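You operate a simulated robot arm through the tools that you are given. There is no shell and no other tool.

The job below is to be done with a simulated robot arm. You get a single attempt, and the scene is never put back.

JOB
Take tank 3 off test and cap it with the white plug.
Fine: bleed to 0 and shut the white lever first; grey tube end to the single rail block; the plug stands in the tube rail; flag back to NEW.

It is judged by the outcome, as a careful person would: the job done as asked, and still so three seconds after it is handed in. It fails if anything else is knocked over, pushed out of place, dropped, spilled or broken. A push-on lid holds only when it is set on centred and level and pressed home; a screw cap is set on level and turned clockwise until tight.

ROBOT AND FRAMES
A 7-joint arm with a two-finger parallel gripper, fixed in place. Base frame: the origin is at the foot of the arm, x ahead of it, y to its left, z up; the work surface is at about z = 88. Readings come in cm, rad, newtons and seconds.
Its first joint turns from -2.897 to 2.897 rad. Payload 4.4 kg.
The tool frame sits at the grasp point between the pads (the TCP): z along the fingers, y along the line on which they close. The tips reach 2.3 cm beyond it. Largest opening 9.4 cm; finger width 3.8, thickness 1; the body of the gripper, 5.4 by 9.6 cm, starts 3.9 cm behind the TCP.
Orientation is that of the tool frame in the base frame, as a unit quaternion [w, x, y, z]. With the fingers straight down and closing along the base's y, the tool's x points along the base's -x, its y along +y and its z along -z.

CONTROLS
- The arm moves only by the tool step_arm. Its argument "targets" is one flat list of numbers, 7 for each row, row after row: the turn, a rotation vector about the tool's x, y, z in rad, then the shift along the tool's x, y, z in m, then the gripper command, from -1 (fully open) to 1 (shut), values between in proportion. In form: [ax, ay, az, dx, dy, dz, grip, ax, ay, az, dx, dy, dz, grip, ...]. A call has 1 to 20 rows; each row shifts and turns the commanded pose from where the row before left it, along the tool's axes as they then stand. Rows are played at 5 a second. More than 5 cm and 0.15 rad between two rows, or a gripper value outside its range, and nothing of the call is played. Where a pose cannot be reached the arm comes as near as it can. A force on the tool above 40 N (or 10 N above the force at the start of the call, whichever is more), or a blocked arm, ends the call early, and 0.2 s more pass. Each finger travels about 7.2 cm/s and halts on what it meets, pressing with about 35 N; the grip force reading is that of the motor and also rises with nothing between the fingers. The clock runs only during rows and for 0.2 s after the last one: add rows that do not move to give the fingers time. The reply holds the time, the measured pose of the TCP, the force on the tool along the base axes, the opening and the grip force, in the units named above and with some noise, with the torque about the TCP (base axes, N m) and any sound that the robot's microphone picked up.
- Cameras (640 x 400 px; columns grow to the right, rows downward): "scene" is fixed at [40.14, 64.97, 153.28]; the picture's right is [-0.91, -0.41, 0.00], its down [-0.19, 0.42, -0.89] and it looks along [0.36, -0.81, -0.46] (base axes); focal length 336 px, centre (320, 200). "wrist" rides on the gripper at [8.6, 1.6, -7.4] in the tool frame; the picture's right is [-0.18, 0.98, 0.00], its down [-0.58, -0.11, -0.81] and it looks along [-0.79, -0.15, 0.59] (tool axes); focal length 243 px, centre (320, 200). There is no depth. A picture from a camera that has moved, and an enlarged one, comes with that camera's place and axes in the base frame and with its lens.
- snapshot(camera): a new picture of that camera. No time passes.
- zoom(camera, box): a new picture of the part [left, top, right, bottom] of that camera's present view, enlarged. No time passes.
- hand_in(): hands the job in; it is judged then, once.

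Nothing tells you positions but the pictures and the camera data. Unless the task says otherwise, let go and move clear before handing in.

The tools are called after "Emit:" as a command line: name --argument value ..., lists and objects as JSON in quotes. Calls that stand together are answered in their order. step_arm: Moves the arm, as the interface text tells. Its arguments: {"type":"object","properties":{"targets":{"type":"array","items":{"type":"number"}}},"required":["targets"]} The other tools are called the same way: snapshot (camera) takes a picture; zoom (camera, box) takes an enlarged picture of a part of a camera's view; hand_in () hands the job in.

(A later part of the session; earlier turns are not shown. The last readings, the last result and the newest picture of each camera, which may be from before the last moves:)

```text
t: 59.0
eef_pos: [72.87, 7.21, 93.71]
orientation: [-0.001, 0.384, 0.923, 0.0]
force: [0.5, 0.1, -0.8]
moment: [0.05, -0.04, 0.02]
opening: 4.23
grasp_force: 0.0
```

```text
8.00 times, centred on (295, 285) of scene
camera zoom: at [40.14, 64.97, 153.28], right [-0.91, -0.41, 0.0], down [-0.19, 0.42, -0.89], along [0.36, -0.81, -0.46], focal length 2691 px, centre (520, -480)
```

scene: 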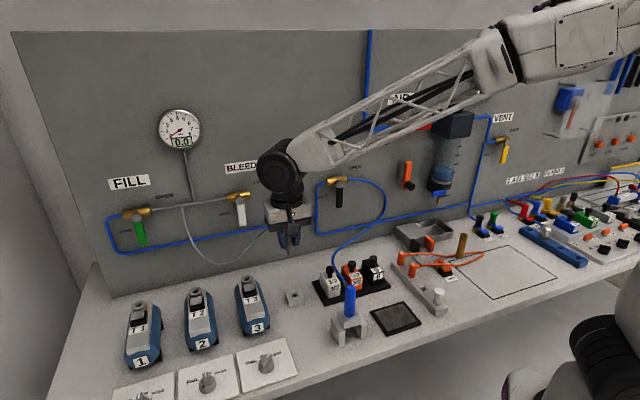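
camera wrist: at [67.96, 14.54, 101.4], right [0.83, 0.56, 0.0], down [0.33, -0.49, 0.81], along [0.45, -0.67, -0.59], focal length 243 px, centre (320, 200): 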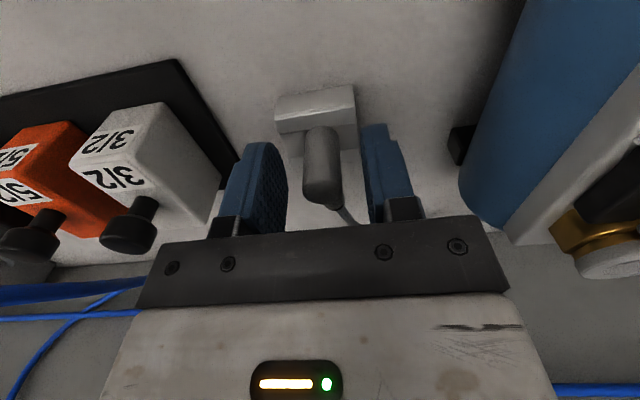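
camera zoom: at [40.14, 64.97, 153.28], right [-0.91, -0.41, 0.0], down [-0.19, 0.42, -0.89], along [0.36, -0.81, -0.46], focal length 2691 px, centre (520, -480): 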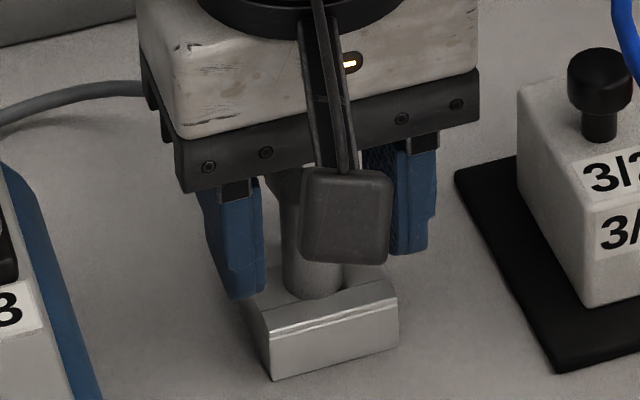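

The tube end stands in the block. I'll lift straight up and away and check it from both cameras.

Emit:
step_arm --targets '[0, 0, 0, 0, 0, -0.015, 0.1, 0, 0, 0, 0, 0, -0.025, 0.1, 0, 0, 0, 0, 0, -0.04, 0.1, 0, 0, 0, 0, 0, -0.04, 0.1, 0, 0, 0, 0.04, 0, -0.02, 0.1, 0, 0, 0, 0.04, 0, 0, 0.1, 0, 0, 0, 0, 0, 0, 0.1]'

Emit:
snapshot --camera "wrist"

Emit:
snapshot --camera "scene"

Emit:
zoom --camera "scene" --box '[215, 240, 325, 330]'

```text
t: 60.6
eef_pos: [67.01, 12.82, 107.39]
orientation: [0.0, 0.384, 0.923, 0.0]
force: [-0.7, 0.5, 0.5]
moment: [0.03, 0.0, -0.02]
opening: 4.23
grasp_force: 0.0
```

```text
taken
camera wrist: at [62.15, 20.24, 115.07], right [0.83, 0.56, 0.0], down [0.33, -0.49, 0.81], along [0.45, -0.67, -0.59], focal length 243 px, centre (320, 200)
```

wrist: 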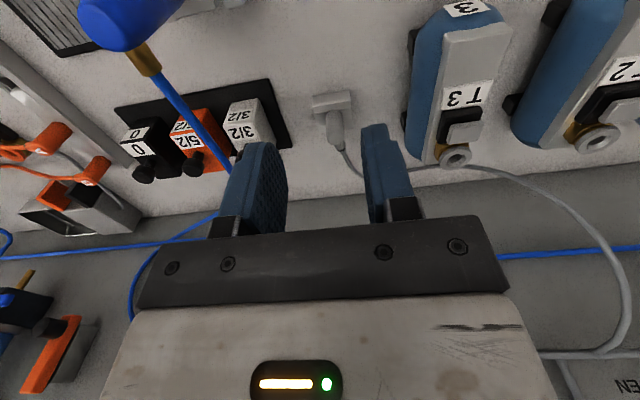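

```text
taken
```

scene: 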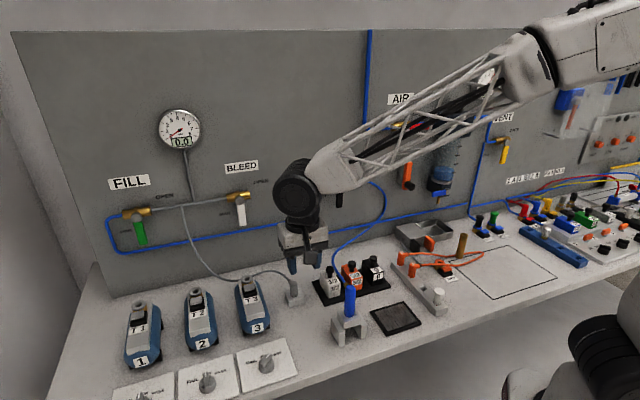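

```text
4.44 times, centred on (270, 285) of scene
camera zoom: at [40.14, 64.97, 153.28], right [-0.91, -0.41, 0.0], down [-0.19, 0.42, -0.89], along [0.36, -0.81, -0.46], focal length 1495 px, centre (542, -178)
```

zoom: 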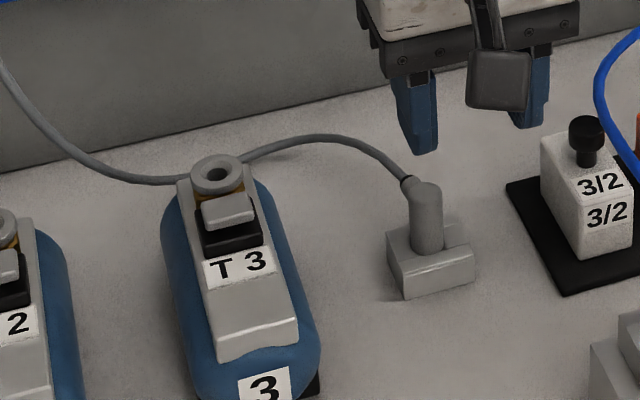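

The grey tube end stands firmly in the single rail block. The white plug is at the outer end of the grey tube rail, near s≈25, N≈−30.4, so I'll go up and across to it, high over the blue blow gun.

Emit:
step_arm --targets '[0, 0, 0, 0, 0, -0.04, 0.1, 0, 0, 0, 0, 0, -0.04, 0.1, 0, 0, 0, 0, 0, -0.04, 0.1, 0, 0, 0, 0, 0, -0.03, 0.1, 0, 0, 0, 0.02, -0.04, 0, 0.1, 0, 0, 0, 0.02, -0.04, 0, 0.1, 0, 0, 0, 0.02, -0.04, 0, 0.1, 0, 0, 0, 0.02, -0.04, 0, 0.1, 0, 0, 0, 0.02, -0.04, 0, 0.1, 0, 0, 0, 0.02, -0.04, 0, 0.1, 0, 0, 0, 0.02, -0.04, 0, 0.1, 0, 0, 0, 0, -0.035, 0, 0.1, 0, 0, 0, 0, 0, 0, 0.1]'

Emit:
snapshot --camera "wrist"

Emit:
snapshot --camera "scene"

```text
t: 63.4
eef_pos: [35.43, 0.58, 122.55]
orientation: [0.001, 0.384, 0.923, 0.0]
force: [-0.2, 0.3, -0.3]
moment: [-0.01, 0.01, 0.01]
opening: 4.24
grasp_force: 0.1
```

```text
taken
camera wrist: at [30.48, 7.86, 130.04], right [0.83, 0.56, 0.0], down [0.33, -0.49, 0.81], along [0.45, -0.67, -0.59], focal length 243 px, centre (320, 200)
```

wrist: 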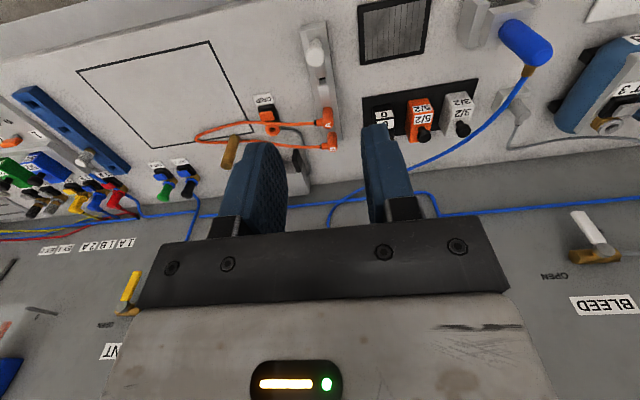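

```text
taken
```

scene: 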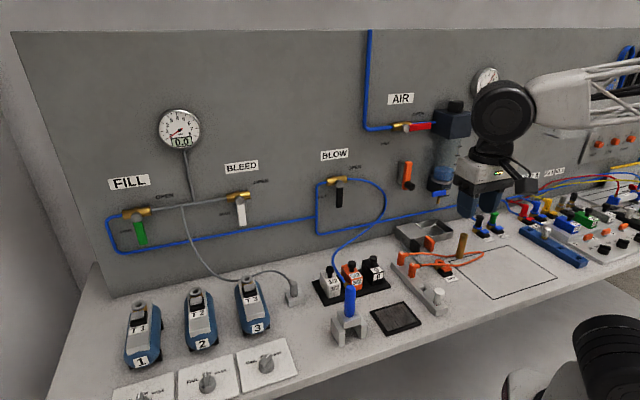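

The scene is undisturbed and the rail with the white plug is in view. I'll zoom in to locate the plug.

Emit:
zoom --camera "wrist" --box '[270, 10, 370, 160]'

Emit:
zoom --camera "scene" --box '[385, 240, 465, 320]'

Emit:
zoom --camera "scene" --box '[215, 180, 265, 240]'

```text
2.67 times, centred on (320, 85) of wrist
camera zoom: at [30.48, 7.86, 130.04], right [0.83, 0.56, 0.0], down [0.33, -0.49, 0.81], along [0.45, -0.67, -0.59], focal length 647 px, centre (320, 507)
```

zoom: 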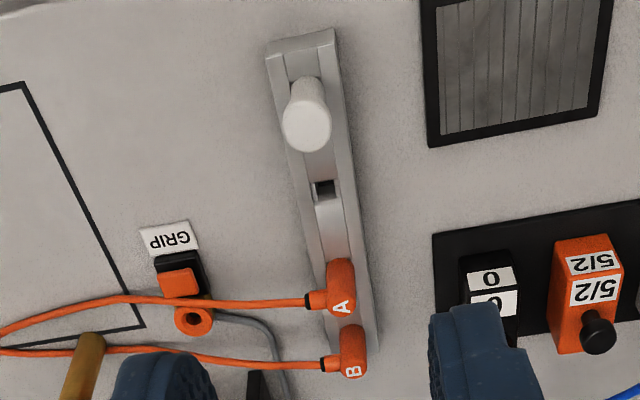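

```text
5.00 times, centred on (425, 280) of scene
camera zoom: at [40.14, 64.97, 153.28], right [-0.91, -0.41, 0.0], down [-0.19, 0.42, -0.89], along [0.36, -0.81, -0.46], focal length 1682 px, centre (-205, -200)
```

zoom: 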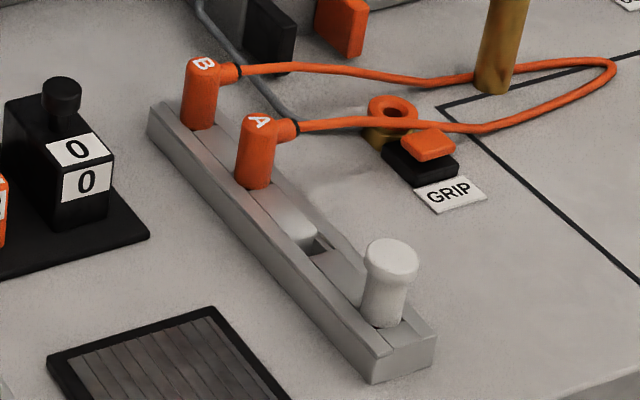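

```text
6.67 times, centred on (240, 210) of scene
camera zoom: at [40.14, 64.97, 153.28], right [-0.91, -0.41, 0.0], down [-0.19, 0.42, -0.89], along [0.36, -0.81, -0.46], focal length 2242 px, centre (853, 133)
```

zoom: 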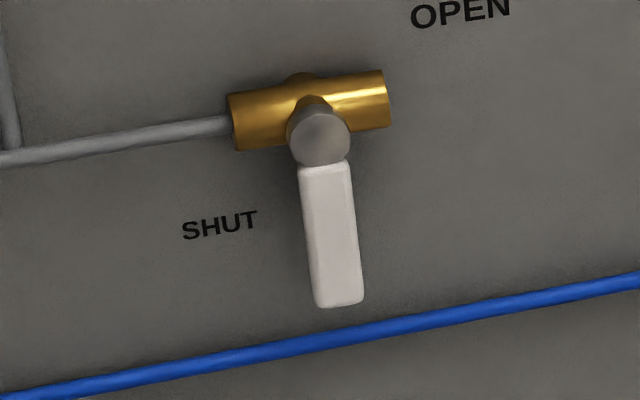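

Both rays meet best at s≈23.65, N≈−31, with the plug's cap top near z≈94.6. I'll move above it and look again from closer.

Emit:
step_arm --targets '[0, 0, 0, -0.03, -0.009, 0.03, 0, 0, 0, 0, -0.033, -0.009, 0.04, 0, 0, 0, 0, 0, 0, 0.04, 0, 0, 0, 0, 0, 0, 0.03, 0, 0, 0, 0, 0, 0, 0, 0]'

Emit:
snapshot --camera "wrist"

Emit:
zoom --camera "wrist" --box '[260, 40, 380, 220]'

Emit:
zoom --camera "scene" --box '[385, 240, 465, 320]'

```text
refused: row 2 steps farther than a row can; nothing moved
```

```text
taken
camera wrist: at [30.48, 7.86, 130.04], right [0.83, 0.56, 0.0], down [0.33, -0.49, 0.81], along [0.45, -0.67, -0.59], focal length 243 px, centre (320, 200)
```

wrist: 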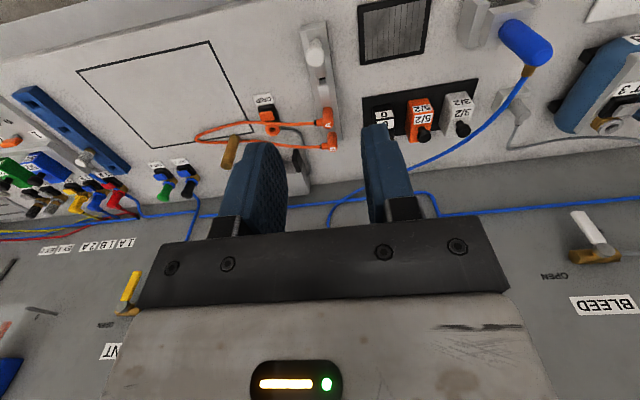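

```text
2.22 times, centred on (320, 130) of wrist
camera zoom: at [30.48, 7.86, 130.04], right [0.83, 0.56, 0.0], down [0.33, -0.49, 0.81], along [0.45, -0.67, -0.59], focal length 539 px, centre (320, 356)
```

zoom: 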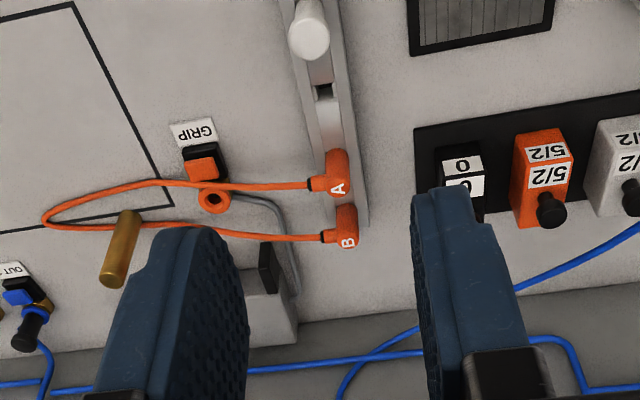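

```text
5.00 times, centred on (425, 280) of scene
camera zoom: at [40.14, 64.97, 153.28], right [-0.91, -0.41, 0.0], down [-0.19, 0.42, -0.89], along [0.36, -0.81, -0.46], focal length 1682 px, centre (-205, -200)
```

zoom: 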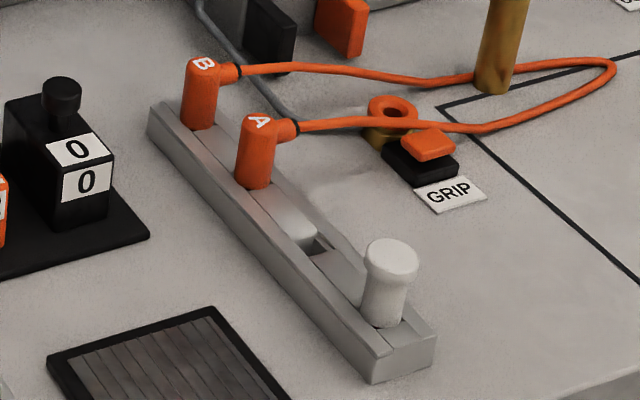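

One of those steps was too long and was refused, so nothing moved. I'll repeat the move with smaller steps.

Emit:
step_arm --targets '[0, 0, 0, -0.03, -0.009, 0.02, 0, 0, 0, 0, -0.033, -0.009, 0.02, 0, 0, 0, 0, 0, 0, 0.04, 0, 0, 0, 0, 0, 0, 0.04, 0, 0, 0, 0, 0, 0, 0.02, 0, 0, 0, 0, 0, 0, 0, 0]'

Emit:
snapshot --camera "wrist"

Emit:
zoom --camera "wrist" --box '[260, 40, 380, 220]'

Emit:
zoom --camera "scene" --box '[385, 240, 465, 320]'

```text
t: 64.8
eef_pos: [38.17, -5.08, 108.63]
orientation: [0.0, 0.384, 0.924, 0.0]
force: [-0.7, -0.6, 0.6]
moment: [0.03, 0.02, -0.02]
opening: 4.71
grasp_force: 0.2
```

```text
taken
camera wrist: at [33.33, 2.16, 116.16], right [0.83, 0.56, 0.0], down [0.33, -0.49, 0.81], along [0.45, -0.67, -0.59], focal length 243 px, centre (320, 200)
```

wrist: 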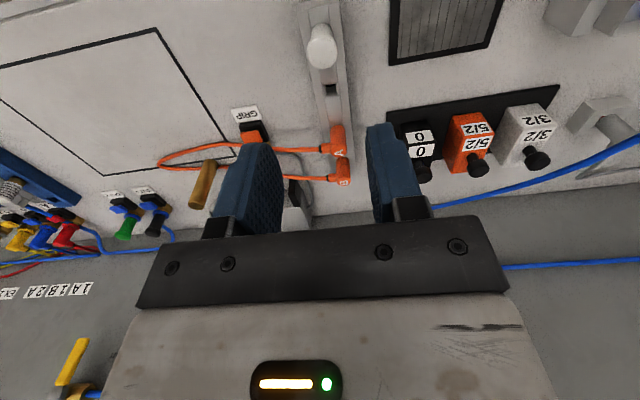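

```text
2.22 times, centred on (320, 130) of wrist
camera zoom: at [33.33, 2.16, 116.16], right [0.83, 0.56, 0.0], down [0.33, -0.49, 0.81], along [0.45, -0.67, -0.59], focal length 539 px, centre (320, 356)
```

zoom: 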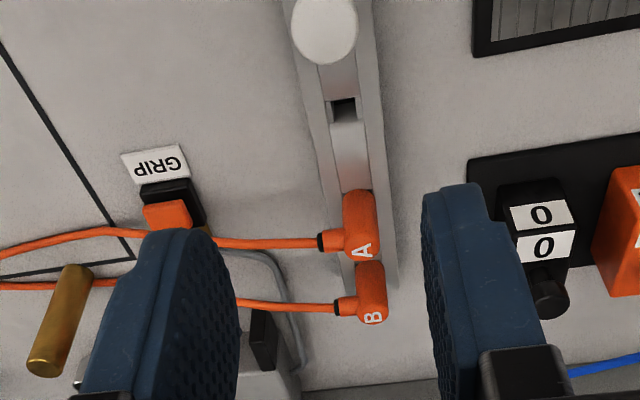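

```text
5.00 times, centred on (425, 280) of scene
camera zoom: at [40.14, 64.97, 153.28], right [-0.91, -0.41, 0.0], down [-0.19, 0.42, -0.89], along [0.36, -0.81, -0.46], focal length 1682 px, centre (-205, -200)
```

zoom: 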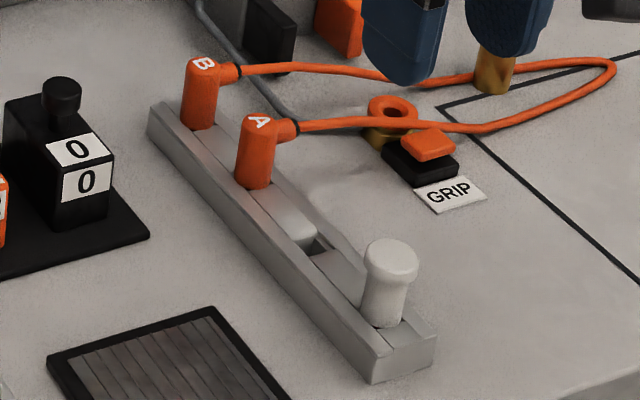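

The TCP is nearly above the plug. I'll descend until the fingertips are just above the cap and check the centring.

Emit:
step_arm --targets '[0, 0, 0, 0, 0, 0.03, 0, 0, 0, 0, 0, 0, 0.03, 0, 0, 0, 0, 0, 0, 0.02, 0, 0, 0, 0, 0, 0, 0, 0]'

Emit:
snapshot --camera "wrist"

Emit:
zoom --camera "scene" --box '[385, 240, 465, 320]'

```text
t: 65.8
eef_pos: [38.1, -5.2, 100.56]
orientation: [0.0, 0.383, 0.924, 0.0]
force: [-0.1, -0.2, -0.7]
moment: [0.0, -0.03, -0.02]
opening: 4.7
grasp_force: 0.0
```

```text
taken
camera wrist: at [33.27, 2.2, 108.23], right [0.83, 0.56, 0.0], down [0.33, -0.49, 0.81], along [0.45, -0.67, -0.59], focal length 243 px, centre (320, 200)
```

wrist: 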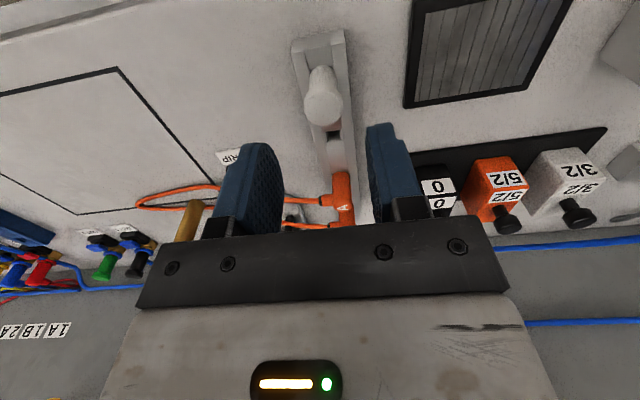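

```text
5.00 times, centred on (425, 280) of scene
camera zoom: at [40.14, 64.97, 153.28], right [-0.91, -0.41, 0.0], down [-0.19, 0.42, -0.89], along [0.36, -0.81, -0.46], focal length 1682 px, centre (-205, -200)
```

zoom: 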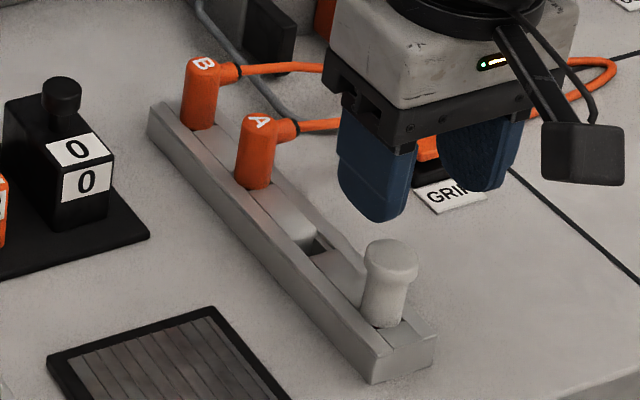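

Centring in s looks right. I'll go a bit lower and look again.

Emit:
step_arm --targets '[0, 0, 0, 0, 0, 0.015, 0, 0, 0, 0, 0, 0, 0.013, 0, 0, 0, 0, 0, 0, 0, 0]'

Emit:
snapshot --camera "wrist"

Emit:
zoom --camera "scene" --box '[385, 240, 465, 320]'

```text
t: 66.6
eef_pos: [38.38, -5.1, 97.92]
orientation: [0.0, 0.384, 0.923, 0.0]
force: [1.1, 0.6, 0.0]
moment: [0.0, -0.02, -0.01]
opening: 4.68
grasp_force: 0.1
```

```text
taken
camera wrist: at [33.46, 2.22, 105.44], right [0.83, 0.56, 0.0], down [0.33, -0.49, 0.81], along [0.45, -0.67, -0.59], focal length 243 px, centre (320, 200)
```

wrist: 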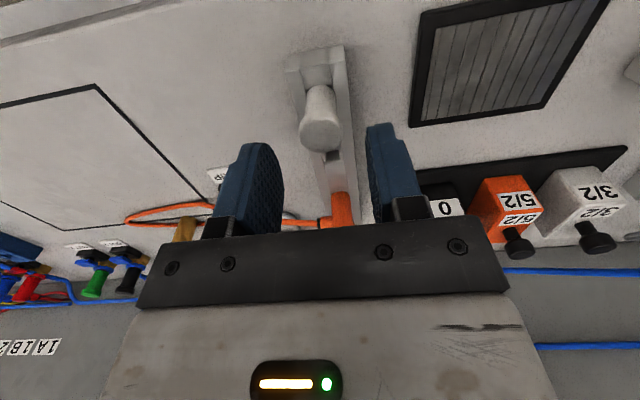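

```text
5.00 times, centred on (425, 280) of scene
camera zoom: at [40.14, 64.97, 153.28], right [-0.91, -0.41, 0.0], down [-0.19, 0.42, -0.89], along [0.36, -0.81, -0.46], focal length 1682 px, centre (-205, -200)
```

zoom: 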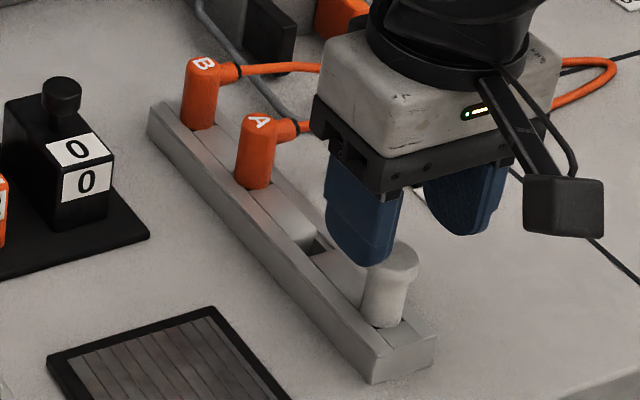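

The wrist view says the plug is centred but the scene view disagrees slightly. I'll zoom in tighter on both before going down around it.

Emit:
zoom --camera "scene" --box '[420, 265, 460, 310]'

Emit:
zoom --camera "wrist" --box '[260, 80, 380, 180]'

```text
8.89 times, centred on (440, 288) of scene
camera zoom: at [40.14, 64.97, 153.28], right [-0.91, -0.41, 0.0], down [-0.19, 0.42, -0.89], along [0.36, -0.81, -0.46], focal length 2990 px, centre (-747, -578)
```

zoom: 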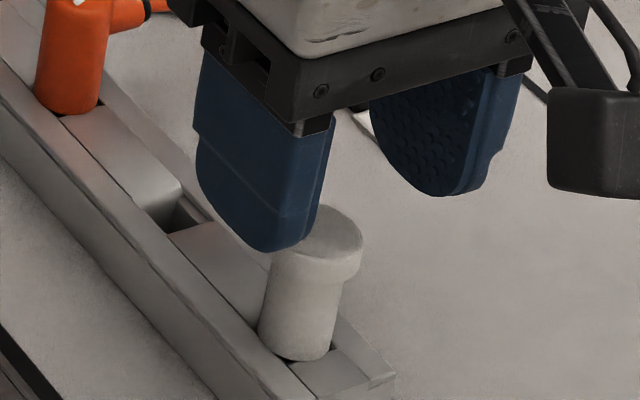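

```text
4.00 times, centred on (320, 130) of wrist
camera zoom: at [33.46, 2.22, 105.44], right [0.83, 0.56, 0.0], down [0.33, -0.49, 0.81], along [0.45, -0.67, -0.59], focal length 970 px, centre (320, 480)
```

zoom: 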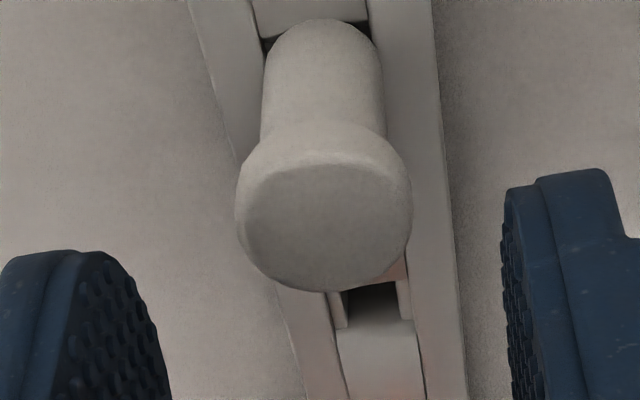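

I trust the wrist view: the cap is about 2.4 cm wide, its top is at z≈94.5, and it's nearly under the TCP. I'll lower the open fingers around it and look again.

Emit:
step_arm --targets '[0, 0, 0, -0.0015, 0, 0.012, 0, 0, 0, 0, 0, 0, 0.01, 0, 0, 0, 0, 0, 0, 0.008, 0, 0, 0, 0, 0, 0, 0, 0]'

Emit:
zoom --camera "wrist" --box '[240, 80, 400, 220]'

Emit:
zoom --camera "scene" --box '[410, 255, 460, 310]'

```text
t: 67.6
eef_pos: [38.49, -5.37, 94.85]
orientation: [0.0, 0.384, 0.923, -0.001]
force: [0.2, 0.2, -1.5]
moment: [0.01, 0.01, 0.04]
opening: 4.7
grasp_force: 0.0
```

```text
2.86 times, centred on (320, 150) of wrist
camera zoom: at [33.51, 2.03, 102.41], right [0.83, 0.56, 0.0], down [0.33, -0.49, 0.81], along [0.45, -0.67, -0.59], focal length 693 px, centre (320, 343)
```

zoom: 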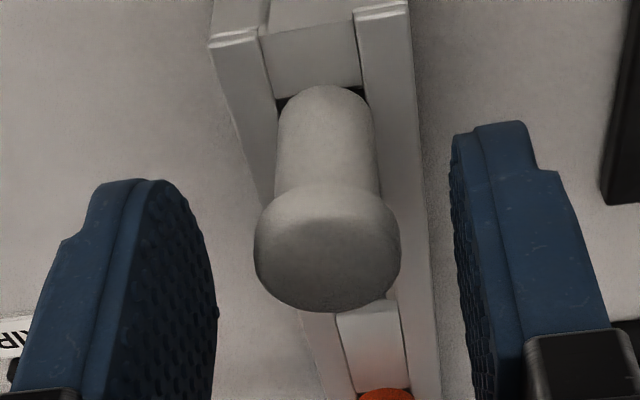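

```text
7.27 times, centred on (435, 282) of scene
camera zoom: at [40.14, 64.97, 153.28], right [-0.91, -0.41, 0.0], down [-0.19, 0.42, -0.89], along [0.36, -0.81, -0.46], focal length 2446 px, centre (-516, -400)
```

zoom: 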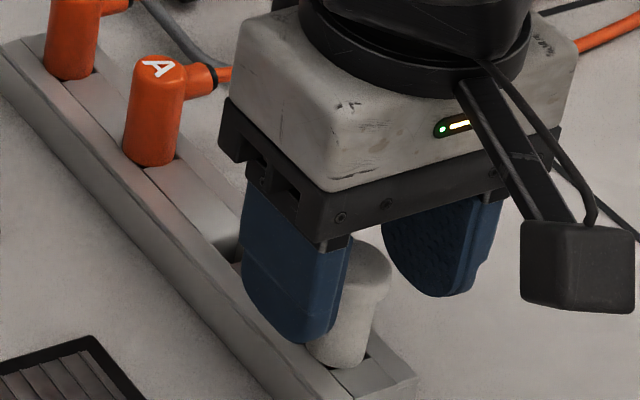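

The cap is centred between the fingers, so I'll close on it.

Emit:
step_arm --targets '[0, 0, 0, 0, 0.001, 0, 0.3, 0, 0, 0, 0, 0, 0, 0.6, 0, 0, 0, 0, 0, 0, 1, 0, 0, 0, 0, 0, 0, 1, 0, 0, 0, 0, 0, 0, 1]'

Emit:
zoom --camera "wrist" --box '[240, 80, 400, 220]'

Emit:
zoom --camera "scene" --box '[410, 255, 460, 310]'

```text
t: 68.8
eef_pos: [38.51, -5.2, 94.82]
orientation: [0.0, 0.383, 0.924, 0.0]
force: [0.3, 0.0, 0.6]
moment: [-0.03, 0.01, 0.01]
opening: 1.76
grasp_force: 35.4
```

```text
2.86 times, centred on (320, 150) of wrist
camera zoom: at [33.6, 2.09, 102.39], right [0.83, 0.56, 0.0], down [0.33, -0.49, 0.81], along [0.45, -0.67, -0.59], focal length 693 px, centre (320, 343)
```

zoom: 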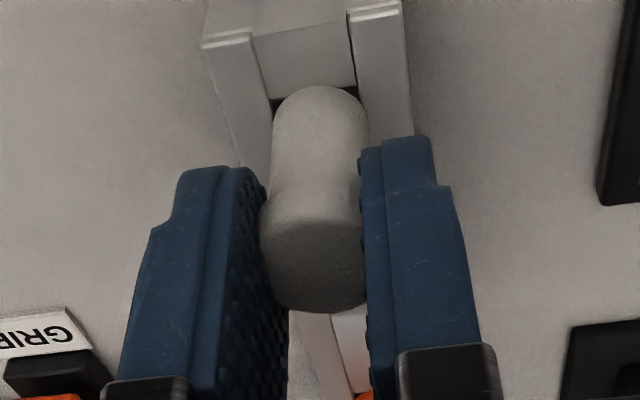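

```text
7.27 times, centred on (435, 282) of scene
camera zoom: at [40.14, 64.97, 153.28], right [-0.91, -0.41, 0.0], down [-0.19, 0.42, -0.89], along [0.36, -0.81, -0.46], focal length 2446 px, centre (-516, -400)
```

zoom: 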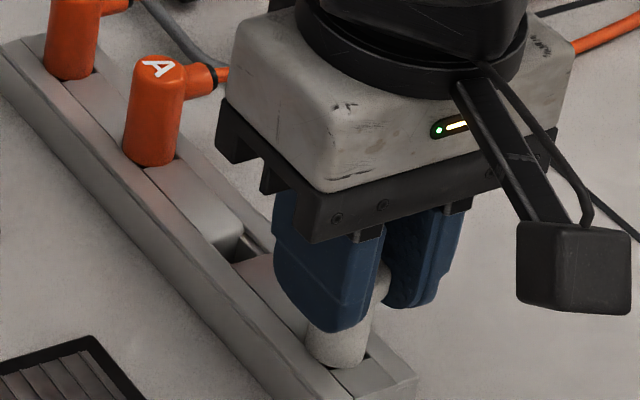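

It's gripped at 1.76 cm. I'll lift it slowly out of the rail.

Emit:
step_arm --targets '[0, 0, 0, 0, 0, -0.004, 1, 0, 0, 0, 0, 0, -0.006, 1, 0, 0, 0, 0, 0, -0.01, 1, 0, 0, 0, 0, 0, -0.01, 1, 0, 0, 0, 0, 0, -0.02, 1, 0, 0, 0, 0, 0, 0, 1]'

Emit:
zoom --camera "wrist" --box '[240, 60, 400, 220]'

Emit:
zoom --camera "scene" --box '[385, 240, 465, 320]'

```text
t: 70.2
eef_pos: [38.47, -5.3, 99.81]
orientation: [-0.001, 0.384, 0.923, 0.0]
force: [0.0, 0.1, -1.3]
moment: [-0.01, 0.03, 0.01]
opening: 1.75
grasp_force: 35.3
```

```text
2.50 times, centred on (320, 140) of wrist
camera zoom: at [33.61, 2.08, 107.42], right [0.83, 0.56, 0.0], down [0.33, -0.49, 0.81], along [0.45, -0.67, -0.59], focal length 606 px, centre (320, 350)
```

zoom: 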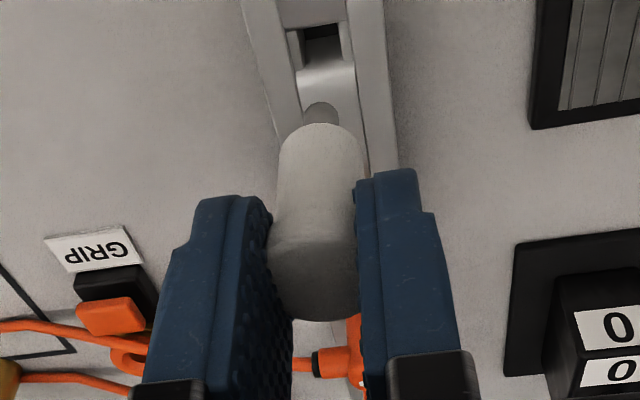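

```text
5.00 times, centred on (425, 280) of scene
camera zoom: at [40.14, 64.97, 153.28], right [-0.91, -0.41, 0.0], down [-0.19, 0.42, -0.89], along [0.36, -0.81, -0.46], focal length 1682 px, centre (-205, -200)
```

zoom: 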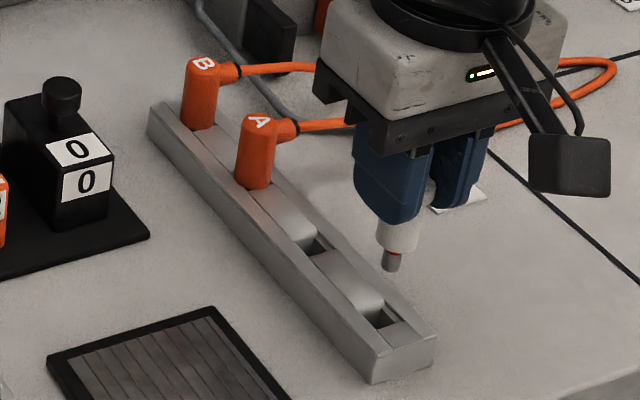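

The plug is out with its spigot visible. I'll raise it high and carry it back over to tank 3.

Emit:
step_arm --targets '[0, 0, 0, 0, 0, -0.037, 1, 0, 0, 0, 0, 0, -0.037, 1, 0, 0, 0, 0, 0, -0.037, 1, 0, 0, 0, 0, 0, -0.037, 1, 0, 0, 0, 0, 0, -0.037, 1, 0, 0, 0, 0, 0, -0.037, 1, 0, 0, 0, -0.0145, 0.04, 0, 1, 0, 0, 0, -0.0145, 0.04, 0, 1, 0, 0, 0, -0.0145, 0.04, 0, 1, 0, 0, 0, -0.0145, 0.04, 0, 1, 0, 0, 0, -0.0145, 0.04, 0, 1, 0, 0, 0, -0.0145, 0.04, 0, 1, 0, 0, 0, -0.0145, 0.04, 0, 1, 0, 0, 0, -0.0145, 0.04, 0, 1, 0, 0, 0, -0.0145, 0.04, 0, 1, 0, 0, 0, -0.0145, 0.04, 0, 1, 0, 0, 0, -0.0145, 0.04, 0, 1, 0, 0, 0, 0, 0, 0, 1]'

Emit:
snapshot --camera "wrist"

Emit:
snapshot --camera "scene"

```text
t: 74.0
eef_pos: [80.78, 14.39, 122.15]
orientation: [0.001, 0.384, 0.923, 0.001]
force: [-0.6, -0.9, 0.0]
moment: [0.02, 0.02, 0.04]
opening: 1.79
grasp_force: 35.4
```

```text
taken
camera wrist: at [75.96, 21.73, 129.73], right [0.83, 0.56, 0.0], down [0.33, -0.49, 0.81], along [0.45, -0.67, -0.59], focal length 243 px, centre (320, 200)
```

wrist: 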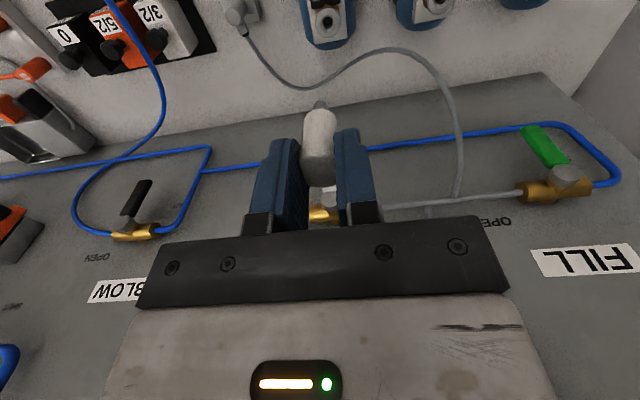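

```text
taken
```

scene: 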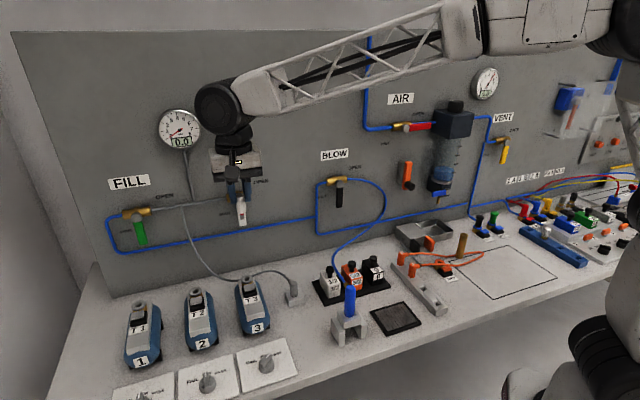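

I'm above tank 3 with the plug in hand, and the grey tube now loops behind the tank. I'll check its clearance from the socket before lowering.

Emit:
zoom --camera "wrist" --box '[220, 0, 480, 160]'

Emit:
zoom --camera "scene" --box '[180, 220, 310, 320]'

```text
2.46 times, centred on (350, 80) of wrist
camera zoom: at [75.96, 21.73, 129.73], right [0.83, 0.56, 0.0], down [0.33, -0.49, 0.81], along [0.45, -0.67, -0.59], focal length 597 px, centre (246, 495)
```

zoom: 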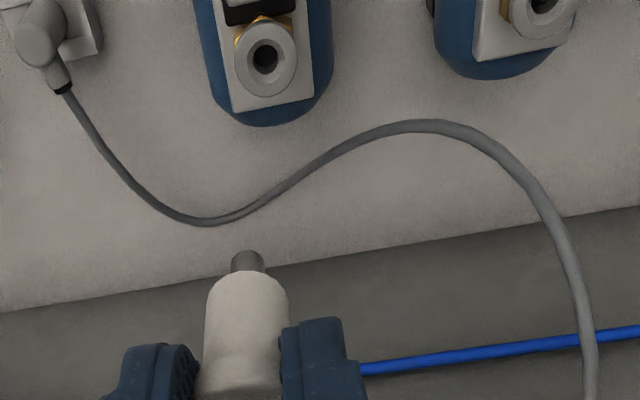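

```text
4.00 times, centred on (245, 270) of scene
camera zoom: at [40.14, 64.97, 153.28], right [-0.91, -0.41, 0.0], down [-0.19, 0.42, -0.89], along [0.36, -0.81, -0.46], focal length 1345 px, centre (620, -80)
```

zoom: 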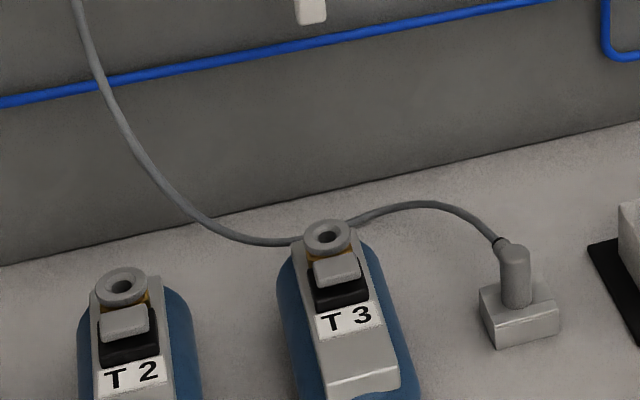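

The tube passes about 9 cm behind the socket, so it's clear. I'll move over the socket and lower until the spigot is a couple of centimetres above it.

Emit:
step_arm --targets '[0, 0, 0, -0.011, 0.007, 0, 1, 0, 0, 0, 0, 0, 0.04, 1, 0, 0, 0, 0, 0, 0.04, 1, 0, 0, 0, 0, 0, 0.04, 1, 0, 0, 0, 0, 0, 0.03, 1, 0, 0, 0, 0, 0, 0, 1]'

Emit:
snapshot --camera "wrist"

Emit:
zoom --camera "wrist" --box '[260, 60, 400, 200]'

Emit:
zoom --camera "scene" --box '[215, 240, 285, 310]'

```text
t: 75.4
eef_pos: [82.0, 14.02, 106.95]
orientation: [0.0, 0.383, 0.924, 0.001]
force: [0.2, 0.4, -0.3]
moment: [-0.02, -0.03, 0.04]
opening: 1.75
grasp_force: 35.2
```

```text
taken
camera wrist: at [77.15, 21.35, 114.46], right [0.83, 0.56, 0.0], down [0.33, -0.49, 0.81], along [0.45, -0.67, -0.59], focal length 243 px, centre (320, 200)
```

wrist: 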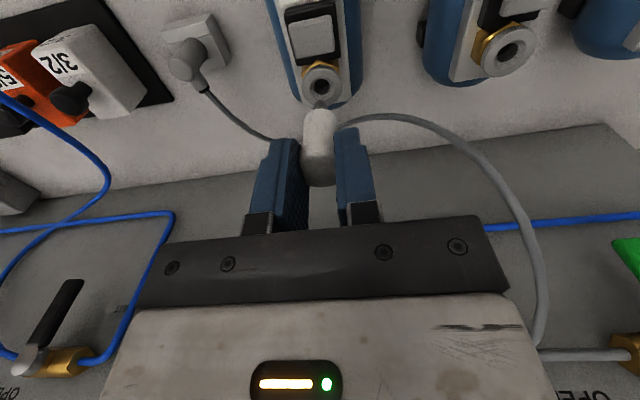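

```text
2.86 times, centred on (330, 130) of wrist
camera zoom: at [77.15, 21.35, 114.46], right [0.83, 0.56, 0.0], down [0.33, -0.49, 0.81], along [0.45, -0.67, -0.59], focal length 693 px, centre (291, 400)
```

zoom: 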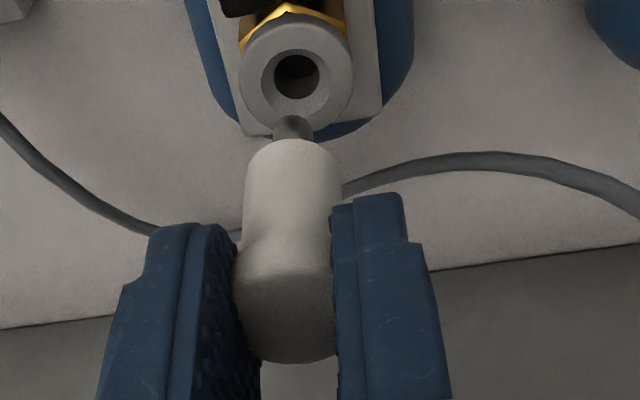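

```text
5.71 times, centred on (250, 275) of scene
camera zoom: at [40.14, 64.97, 153.28], right [-0.91, -0.41, 0.0], down [-0.19, 0.42, -0.89], along [0.36, -0.81, -0.46], focal length 1922 px, centre (720, -229)
```

zoom: 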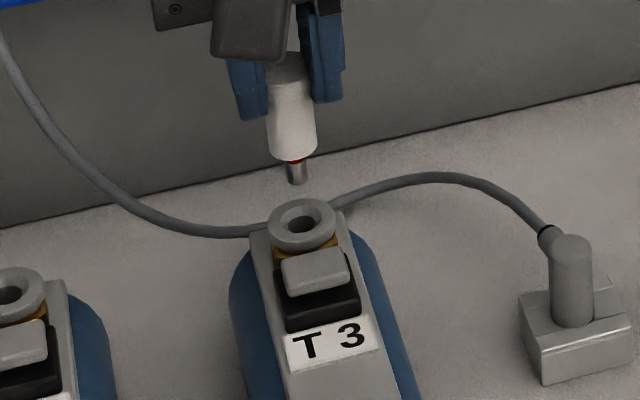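

Both views show the spigot over the socket to within about a millimetre. I'll nudge 1 mm in s, lower to just above the bore and recheck.

Emit:
step_arm --targets '[0, 0, 0, 0, 0.001, 0.01, 1, 0, 0, 0, 0, 0, 0.007, 1, 0, 0, 0, 0, 0, 0, 1]'

Emit:
zoom --camera "wrist" --box '[260, 60, 400, 200]'

Emit:
zoom --camera "scene" --box '[225, 250, 275, 300]'

```text
t: 76.2
eef_pos: [82.08, 14.2, 105.37]
orientation: [0.0, 0.384, 0.924, 0.0]
force: [0.3, 0.6, -0.5]
moment: [-0.02, 0.04, 0.01]
opening: 1.78
grasp_force: 35.0
```

```text
2.86 times, centred on (330, 130) of wrist
camera zoom: at [77.23, 21.59, 112.89], right [0.83, 0.56, 0.0], down [0.33, -0.49, 0.81], along [0.45, -0.67, -0.59], focal length 693 px, centre (291, 400)
```

zoom: 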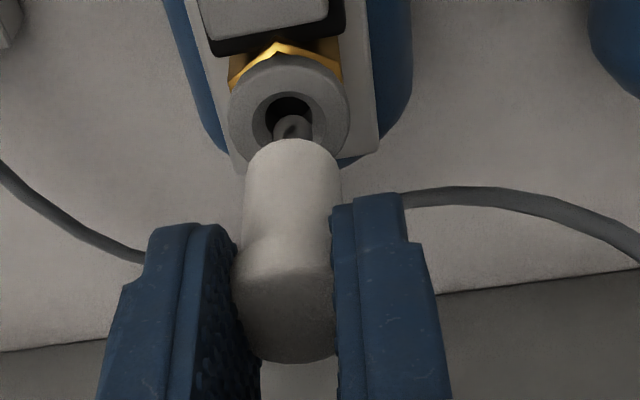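

```text
8.00 times, centred on (250, 275) of scene
camera zoom: at [40.14, 64.97, 153.28], right [-0.91, -0.41, 0.0], down [-0.19, 0.42, -0.89], along [0.36, -0.81, -0.46], focal length 2691 px, centre (880, -400)
```

zoom: 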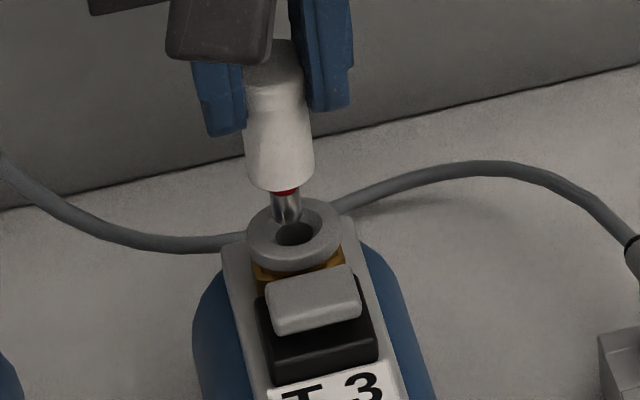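

It's almost perfect, with both views asking for about 1 mm back in s. I'll correct that and start the insertion.

Emit:
step_arm --targets '[0, 0, 0, 0, -0.0013, 0.003, 1, 0, 0, 0, 0, 0, 0.004, 1, 0, 0, 0, 0, 0, 0.003, 1, 0, 0, 0, 0, 0, 0, 1]'

Emit:
zoom --camera "wrist" --box '[260, 60, 400, 200]'

Emit:
zoom --camera "scene" --box '[225, 250, 275, 300]'

```text
t: 77.2
eef_pos: [82.13, 14.11, 104.34]
orientation: [0.001, 0.384, 0.924, 0.0]
force: [1.4, -0.1, 0.4]
moment: [-0.05, 0.0, 0.04]
opening: 1.81
grasp_force: 35.1
```

```text
2.86 times, centred on (330, 130) of wrist
camera zoom: at [77.18, 21.46, 111.98], right [0.83, 0.56, 0.0], down [0.33, -0.49, 0.81], along [0.45, -0.67, -0.59], focal length 693 px, centre (291, 400)
```

zoom: 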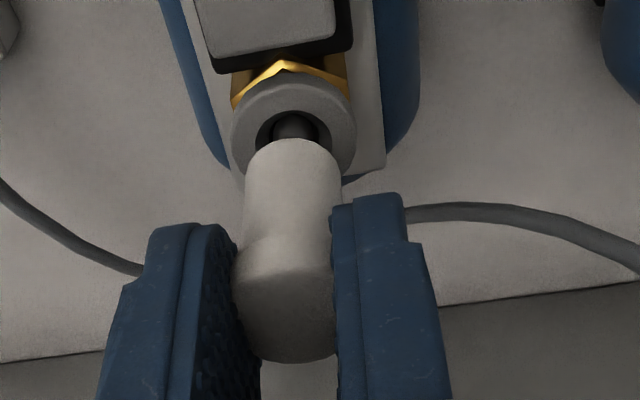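

```text
8.00 times, centred on (250, 275) of scene
camera zoom: at [40.14, 64.97, 153.28], right [-0.91, -0.41, 0.0], down [-0.19, 0.42, -0.89], along [0.36, -0.81, -0.46], focal length 2691 px, centre (880, -400)
```

zoom: 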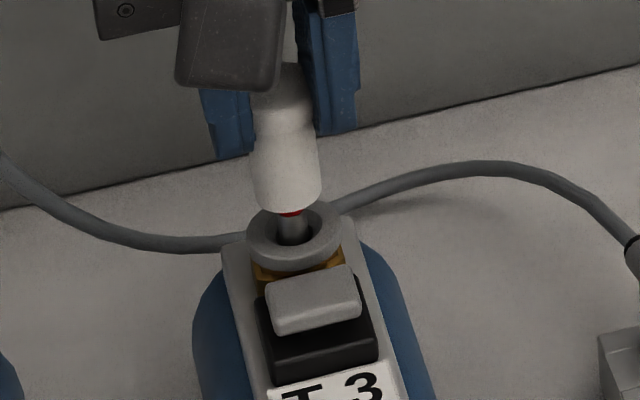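

The spigot tip is in the bore with negligible force, so I'll continue down.

Emit:
step_arm --targets '[0, 0, 0, 0, 0, 0.003, 1, 0, 0, 0, 0, 0, 0.003, 1, 0, 0, 0, 0, 0, 0, 1]'

Emit:
zoom --camera "scene" --box '[225, 250, 275, 300]'

```text
t: 78.0
eef_pos: [82.11, 14.09, 103.93]
orientation: [0.001, 0.382, 0.924, 0.0]
force: [7.8, -8.0, 2.5]
moment: [-0.58, -0.46, 0.0]
opening: 1.78
grasp_force: 35.3
```

```text
8.00 times, centred on (250, 275) of scene
camera zoom: at [40.14, 64.97, 153.28], right [-0.91, -0.41, 0.0], down [-0.19, 0.42, -0.89], along [0.36, -0.81, -0.46], focal length 2691 px, centre (880, -400)
```

zoom: 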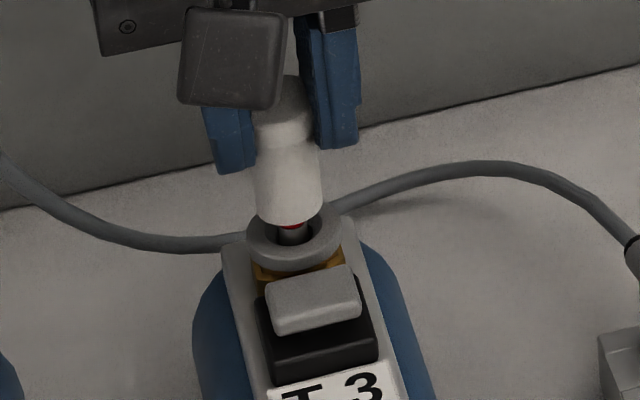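

An 11 N side load toward the panel means I need to move about 1.5 mm toward it.

Emit:
step_arm --targets '[0, 0, 0, -0.0015, 0, 0, 1, 0, 0, 0, 0, 0, 0, 1]'

```text
t: 78.6
eef_pos: [82.2, 14.17, 103.77]
orientation: [0.0, 0.383, 0.924, 0.001]
force: [0.1, 0.4, -0.2]
moment: [0.01, 0.01, 0.0]
opening: 1.77
grasp_force: 35.3
```

The side load has cleared. I'll continue down in small steps.

Emit:
step_arm --targets '[0, 0, 0, 0, 0, 0.003, 1, 0, 0, 0, 0, 0, 0.003, 1, 0, 0, 0, 0, 0, 0, 1]'

Emit:
zoom --camera "scene" --box '[225, 250, 275, 300]'

```text
t: 79.4
eef_pos: [82.23, 14.01, 103.25]
orientation: [0.001, 0.384, 0.924, 0.0]
force: [0.6, 0.5, 1.9]
moment: [0.0, 0.04, -0.01]
opening: 1.79
grasp_force: 34.8
```

```text
8.00 times, centred on (250, 275) of scene
camera zoom: at [40.14, 64.97, 153.28], right [-0.91, -0.41, 0.0], down [-0.19, 0.42, -0.89], along [0.36, -0.81, -0.46], focal length 2691 px, centre (880, -400)
```

zoom: 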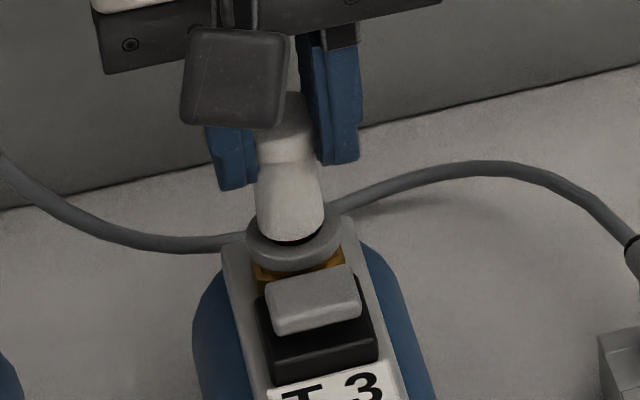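

It's going in cleanly. I'll keep pressing in small steps until I get a click or a hard stop.

Emit:
step_arm --targets '[0, 0, 0, 0, 0, 0.003, 1, 0, 0, 0, 0, 0, 0.002, 1, 0, 0, 0, 0, 0, 0, 1]'

Emit:
zoom --camera "scene" --box '[225, 250, 275, 300]'

```text
t: 80.2
eef_pos: [82.21, 14.01, 102.82]
orientation: [0.002, 0.383, 0.924, 0.0]
force: [-7.2, -1.9, 26.3]
moment: [-0.2, 0.45, 0.0]
opening: 1.8
grasp_force: 34.6
```

```text
8.00 times, centred on (250, 275) of scene
camera zoom: at [40.14, 64.97, 153.28], right [-0.91, -0.41, 0.0], down [-0.19, 0.42, -0.89], along [0.36, -0.81, -0.46], focal length 2691 px, centre (880, -400)
```

zoom: 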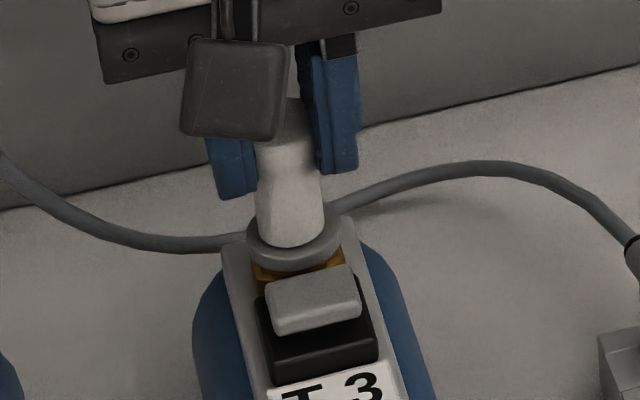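

There's 26 N of resistance and no click yet. I'll take out the small side load and press a bit further.

Emit:
step_arm --targets '[0, 0, 0, 0.0005, -0.0008, 0, 1, 0, 0, 0, 0, 0, 0.001, 1, 0, 0, 0, 0, 0, 0.001, 1, 0, 0, 0, 0, 0, 0, 1]'

Emit:
zoom --camera "scene" --box '[225, 250, 275, 300]'

Emit:
zoom --camera "wrist" --box '[260, 60, 400, 200]'

```text
t: 81.2
eef_pos: [82.22, 13.94, 102.68]
orientation: [0.0, 0.384, 0.923, 0.002]
force: [0.3, -8.1, 33.6]
moment: [-0.56, -0.06, -0.01]
opening: 1.68
grasp_force: 35.3
```

```text
8.00 times, centred on (250, 275) of scene
camera zoom: at [40.14, 64.97, 153.28], right [-0.91, -0.41, 0.0], down [-0.19, 0.42, -0.89], along [0.36, -0.81, -0.46], focal length 2691 px, centre (880, -400)
```

zoom: 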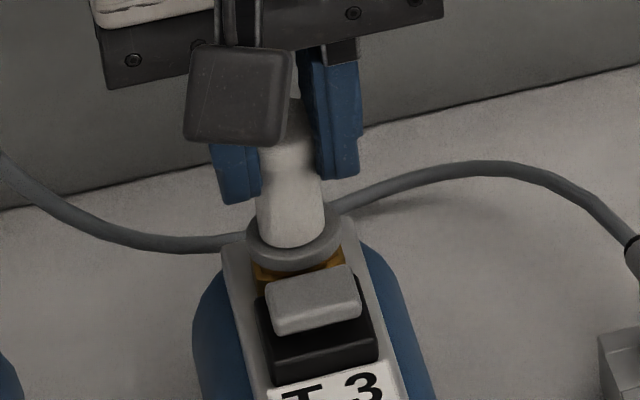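

```text
2.86 times, centred on (330, 130) of wrist
camera zoom: at [77.26, 21.39, 110.22], right [0.83, 0.56, 0.0], down [0.33, -0.49, 0.81], along [0.46, -0.67, -0.59], focal length 693 px, centre (291, 400)
```

zoom: 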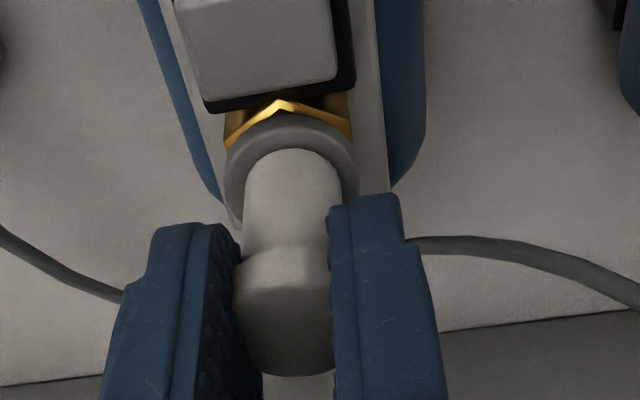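

33 N and still no click, and the plug is starting to slip in the grip. I'll release it and press on its top with closed fingers instead.

Emit:
step_arm --targets '[0, 0, 0, 0, 0, -0.002, 1, 0, 0, 0, 0, 0, 0, 0.4, 0, 0, 0, 0, 0, 0, 0.1, 0, 0, 0, 0, 0, 0, 0.1, 0, 0, 0, 0, 0, -0.02, 0.1, 0, 0, 0, 0, 0, -0.03, 0.1, 0, 0, 0, 0, 0, -0.02, 0.1, 0, 0, 0, 0.03, 0, 0, 0.1, 0, 0, 0, 0, 0, 0, 0.1]'

Emit:
zoom --camera "scene" --box '[215, 240, 285, 310]'

Emit:
zoom --camera "wrist" --box '[260, 40, 420, 220]'

```text
t: 83.2
eef_pos: [80.0, 16.09, 109.72]
orientation: [0.0, 0.384, 0.924, 0.0]
force: [-0.4, -0.2, 0.2]
moment: [0.01, -0.03, 0.0]
opening: 4.21
grasp_force: 0.0
```

```text
5.71 times, centred on (250, 275) of scene
camera zoom: at [40.14, 64.97, 153.28], right [-0.91, -0.41, 0.0], down [-0.19, 0.42, -0.89], along [0.36, -0.81, -0.46], focal length 1922 px, centre (720, -229)
```

zoom: 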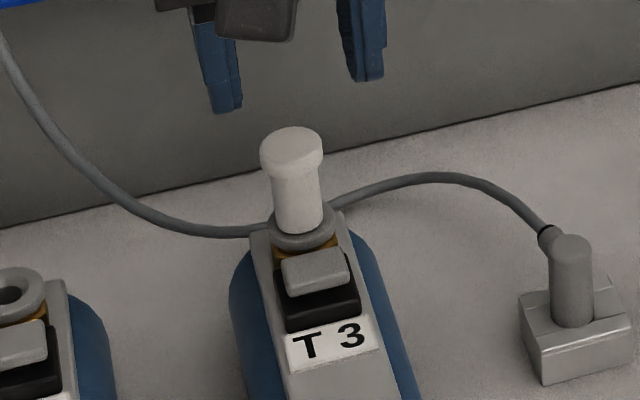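

```text
2.22 times, centred on (340, 130) of wrist
camera zoom: at [75.06, 23.37, 117.22], right [0.83, 0.56, 0.0], down [0.33, -0.49, 0.81], along [0.45, -0.67, -0.59], focal length 539 px, centre (276, 356)
```

zoom: 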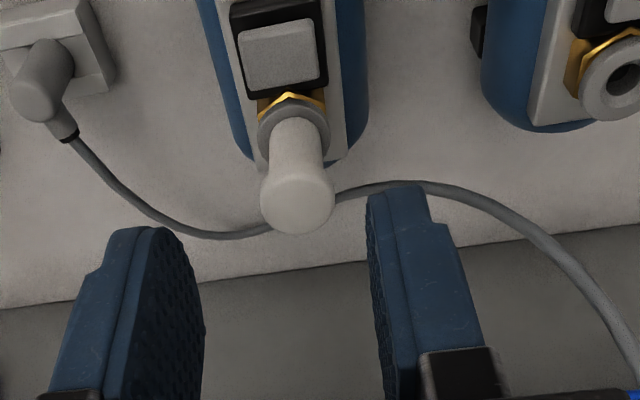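

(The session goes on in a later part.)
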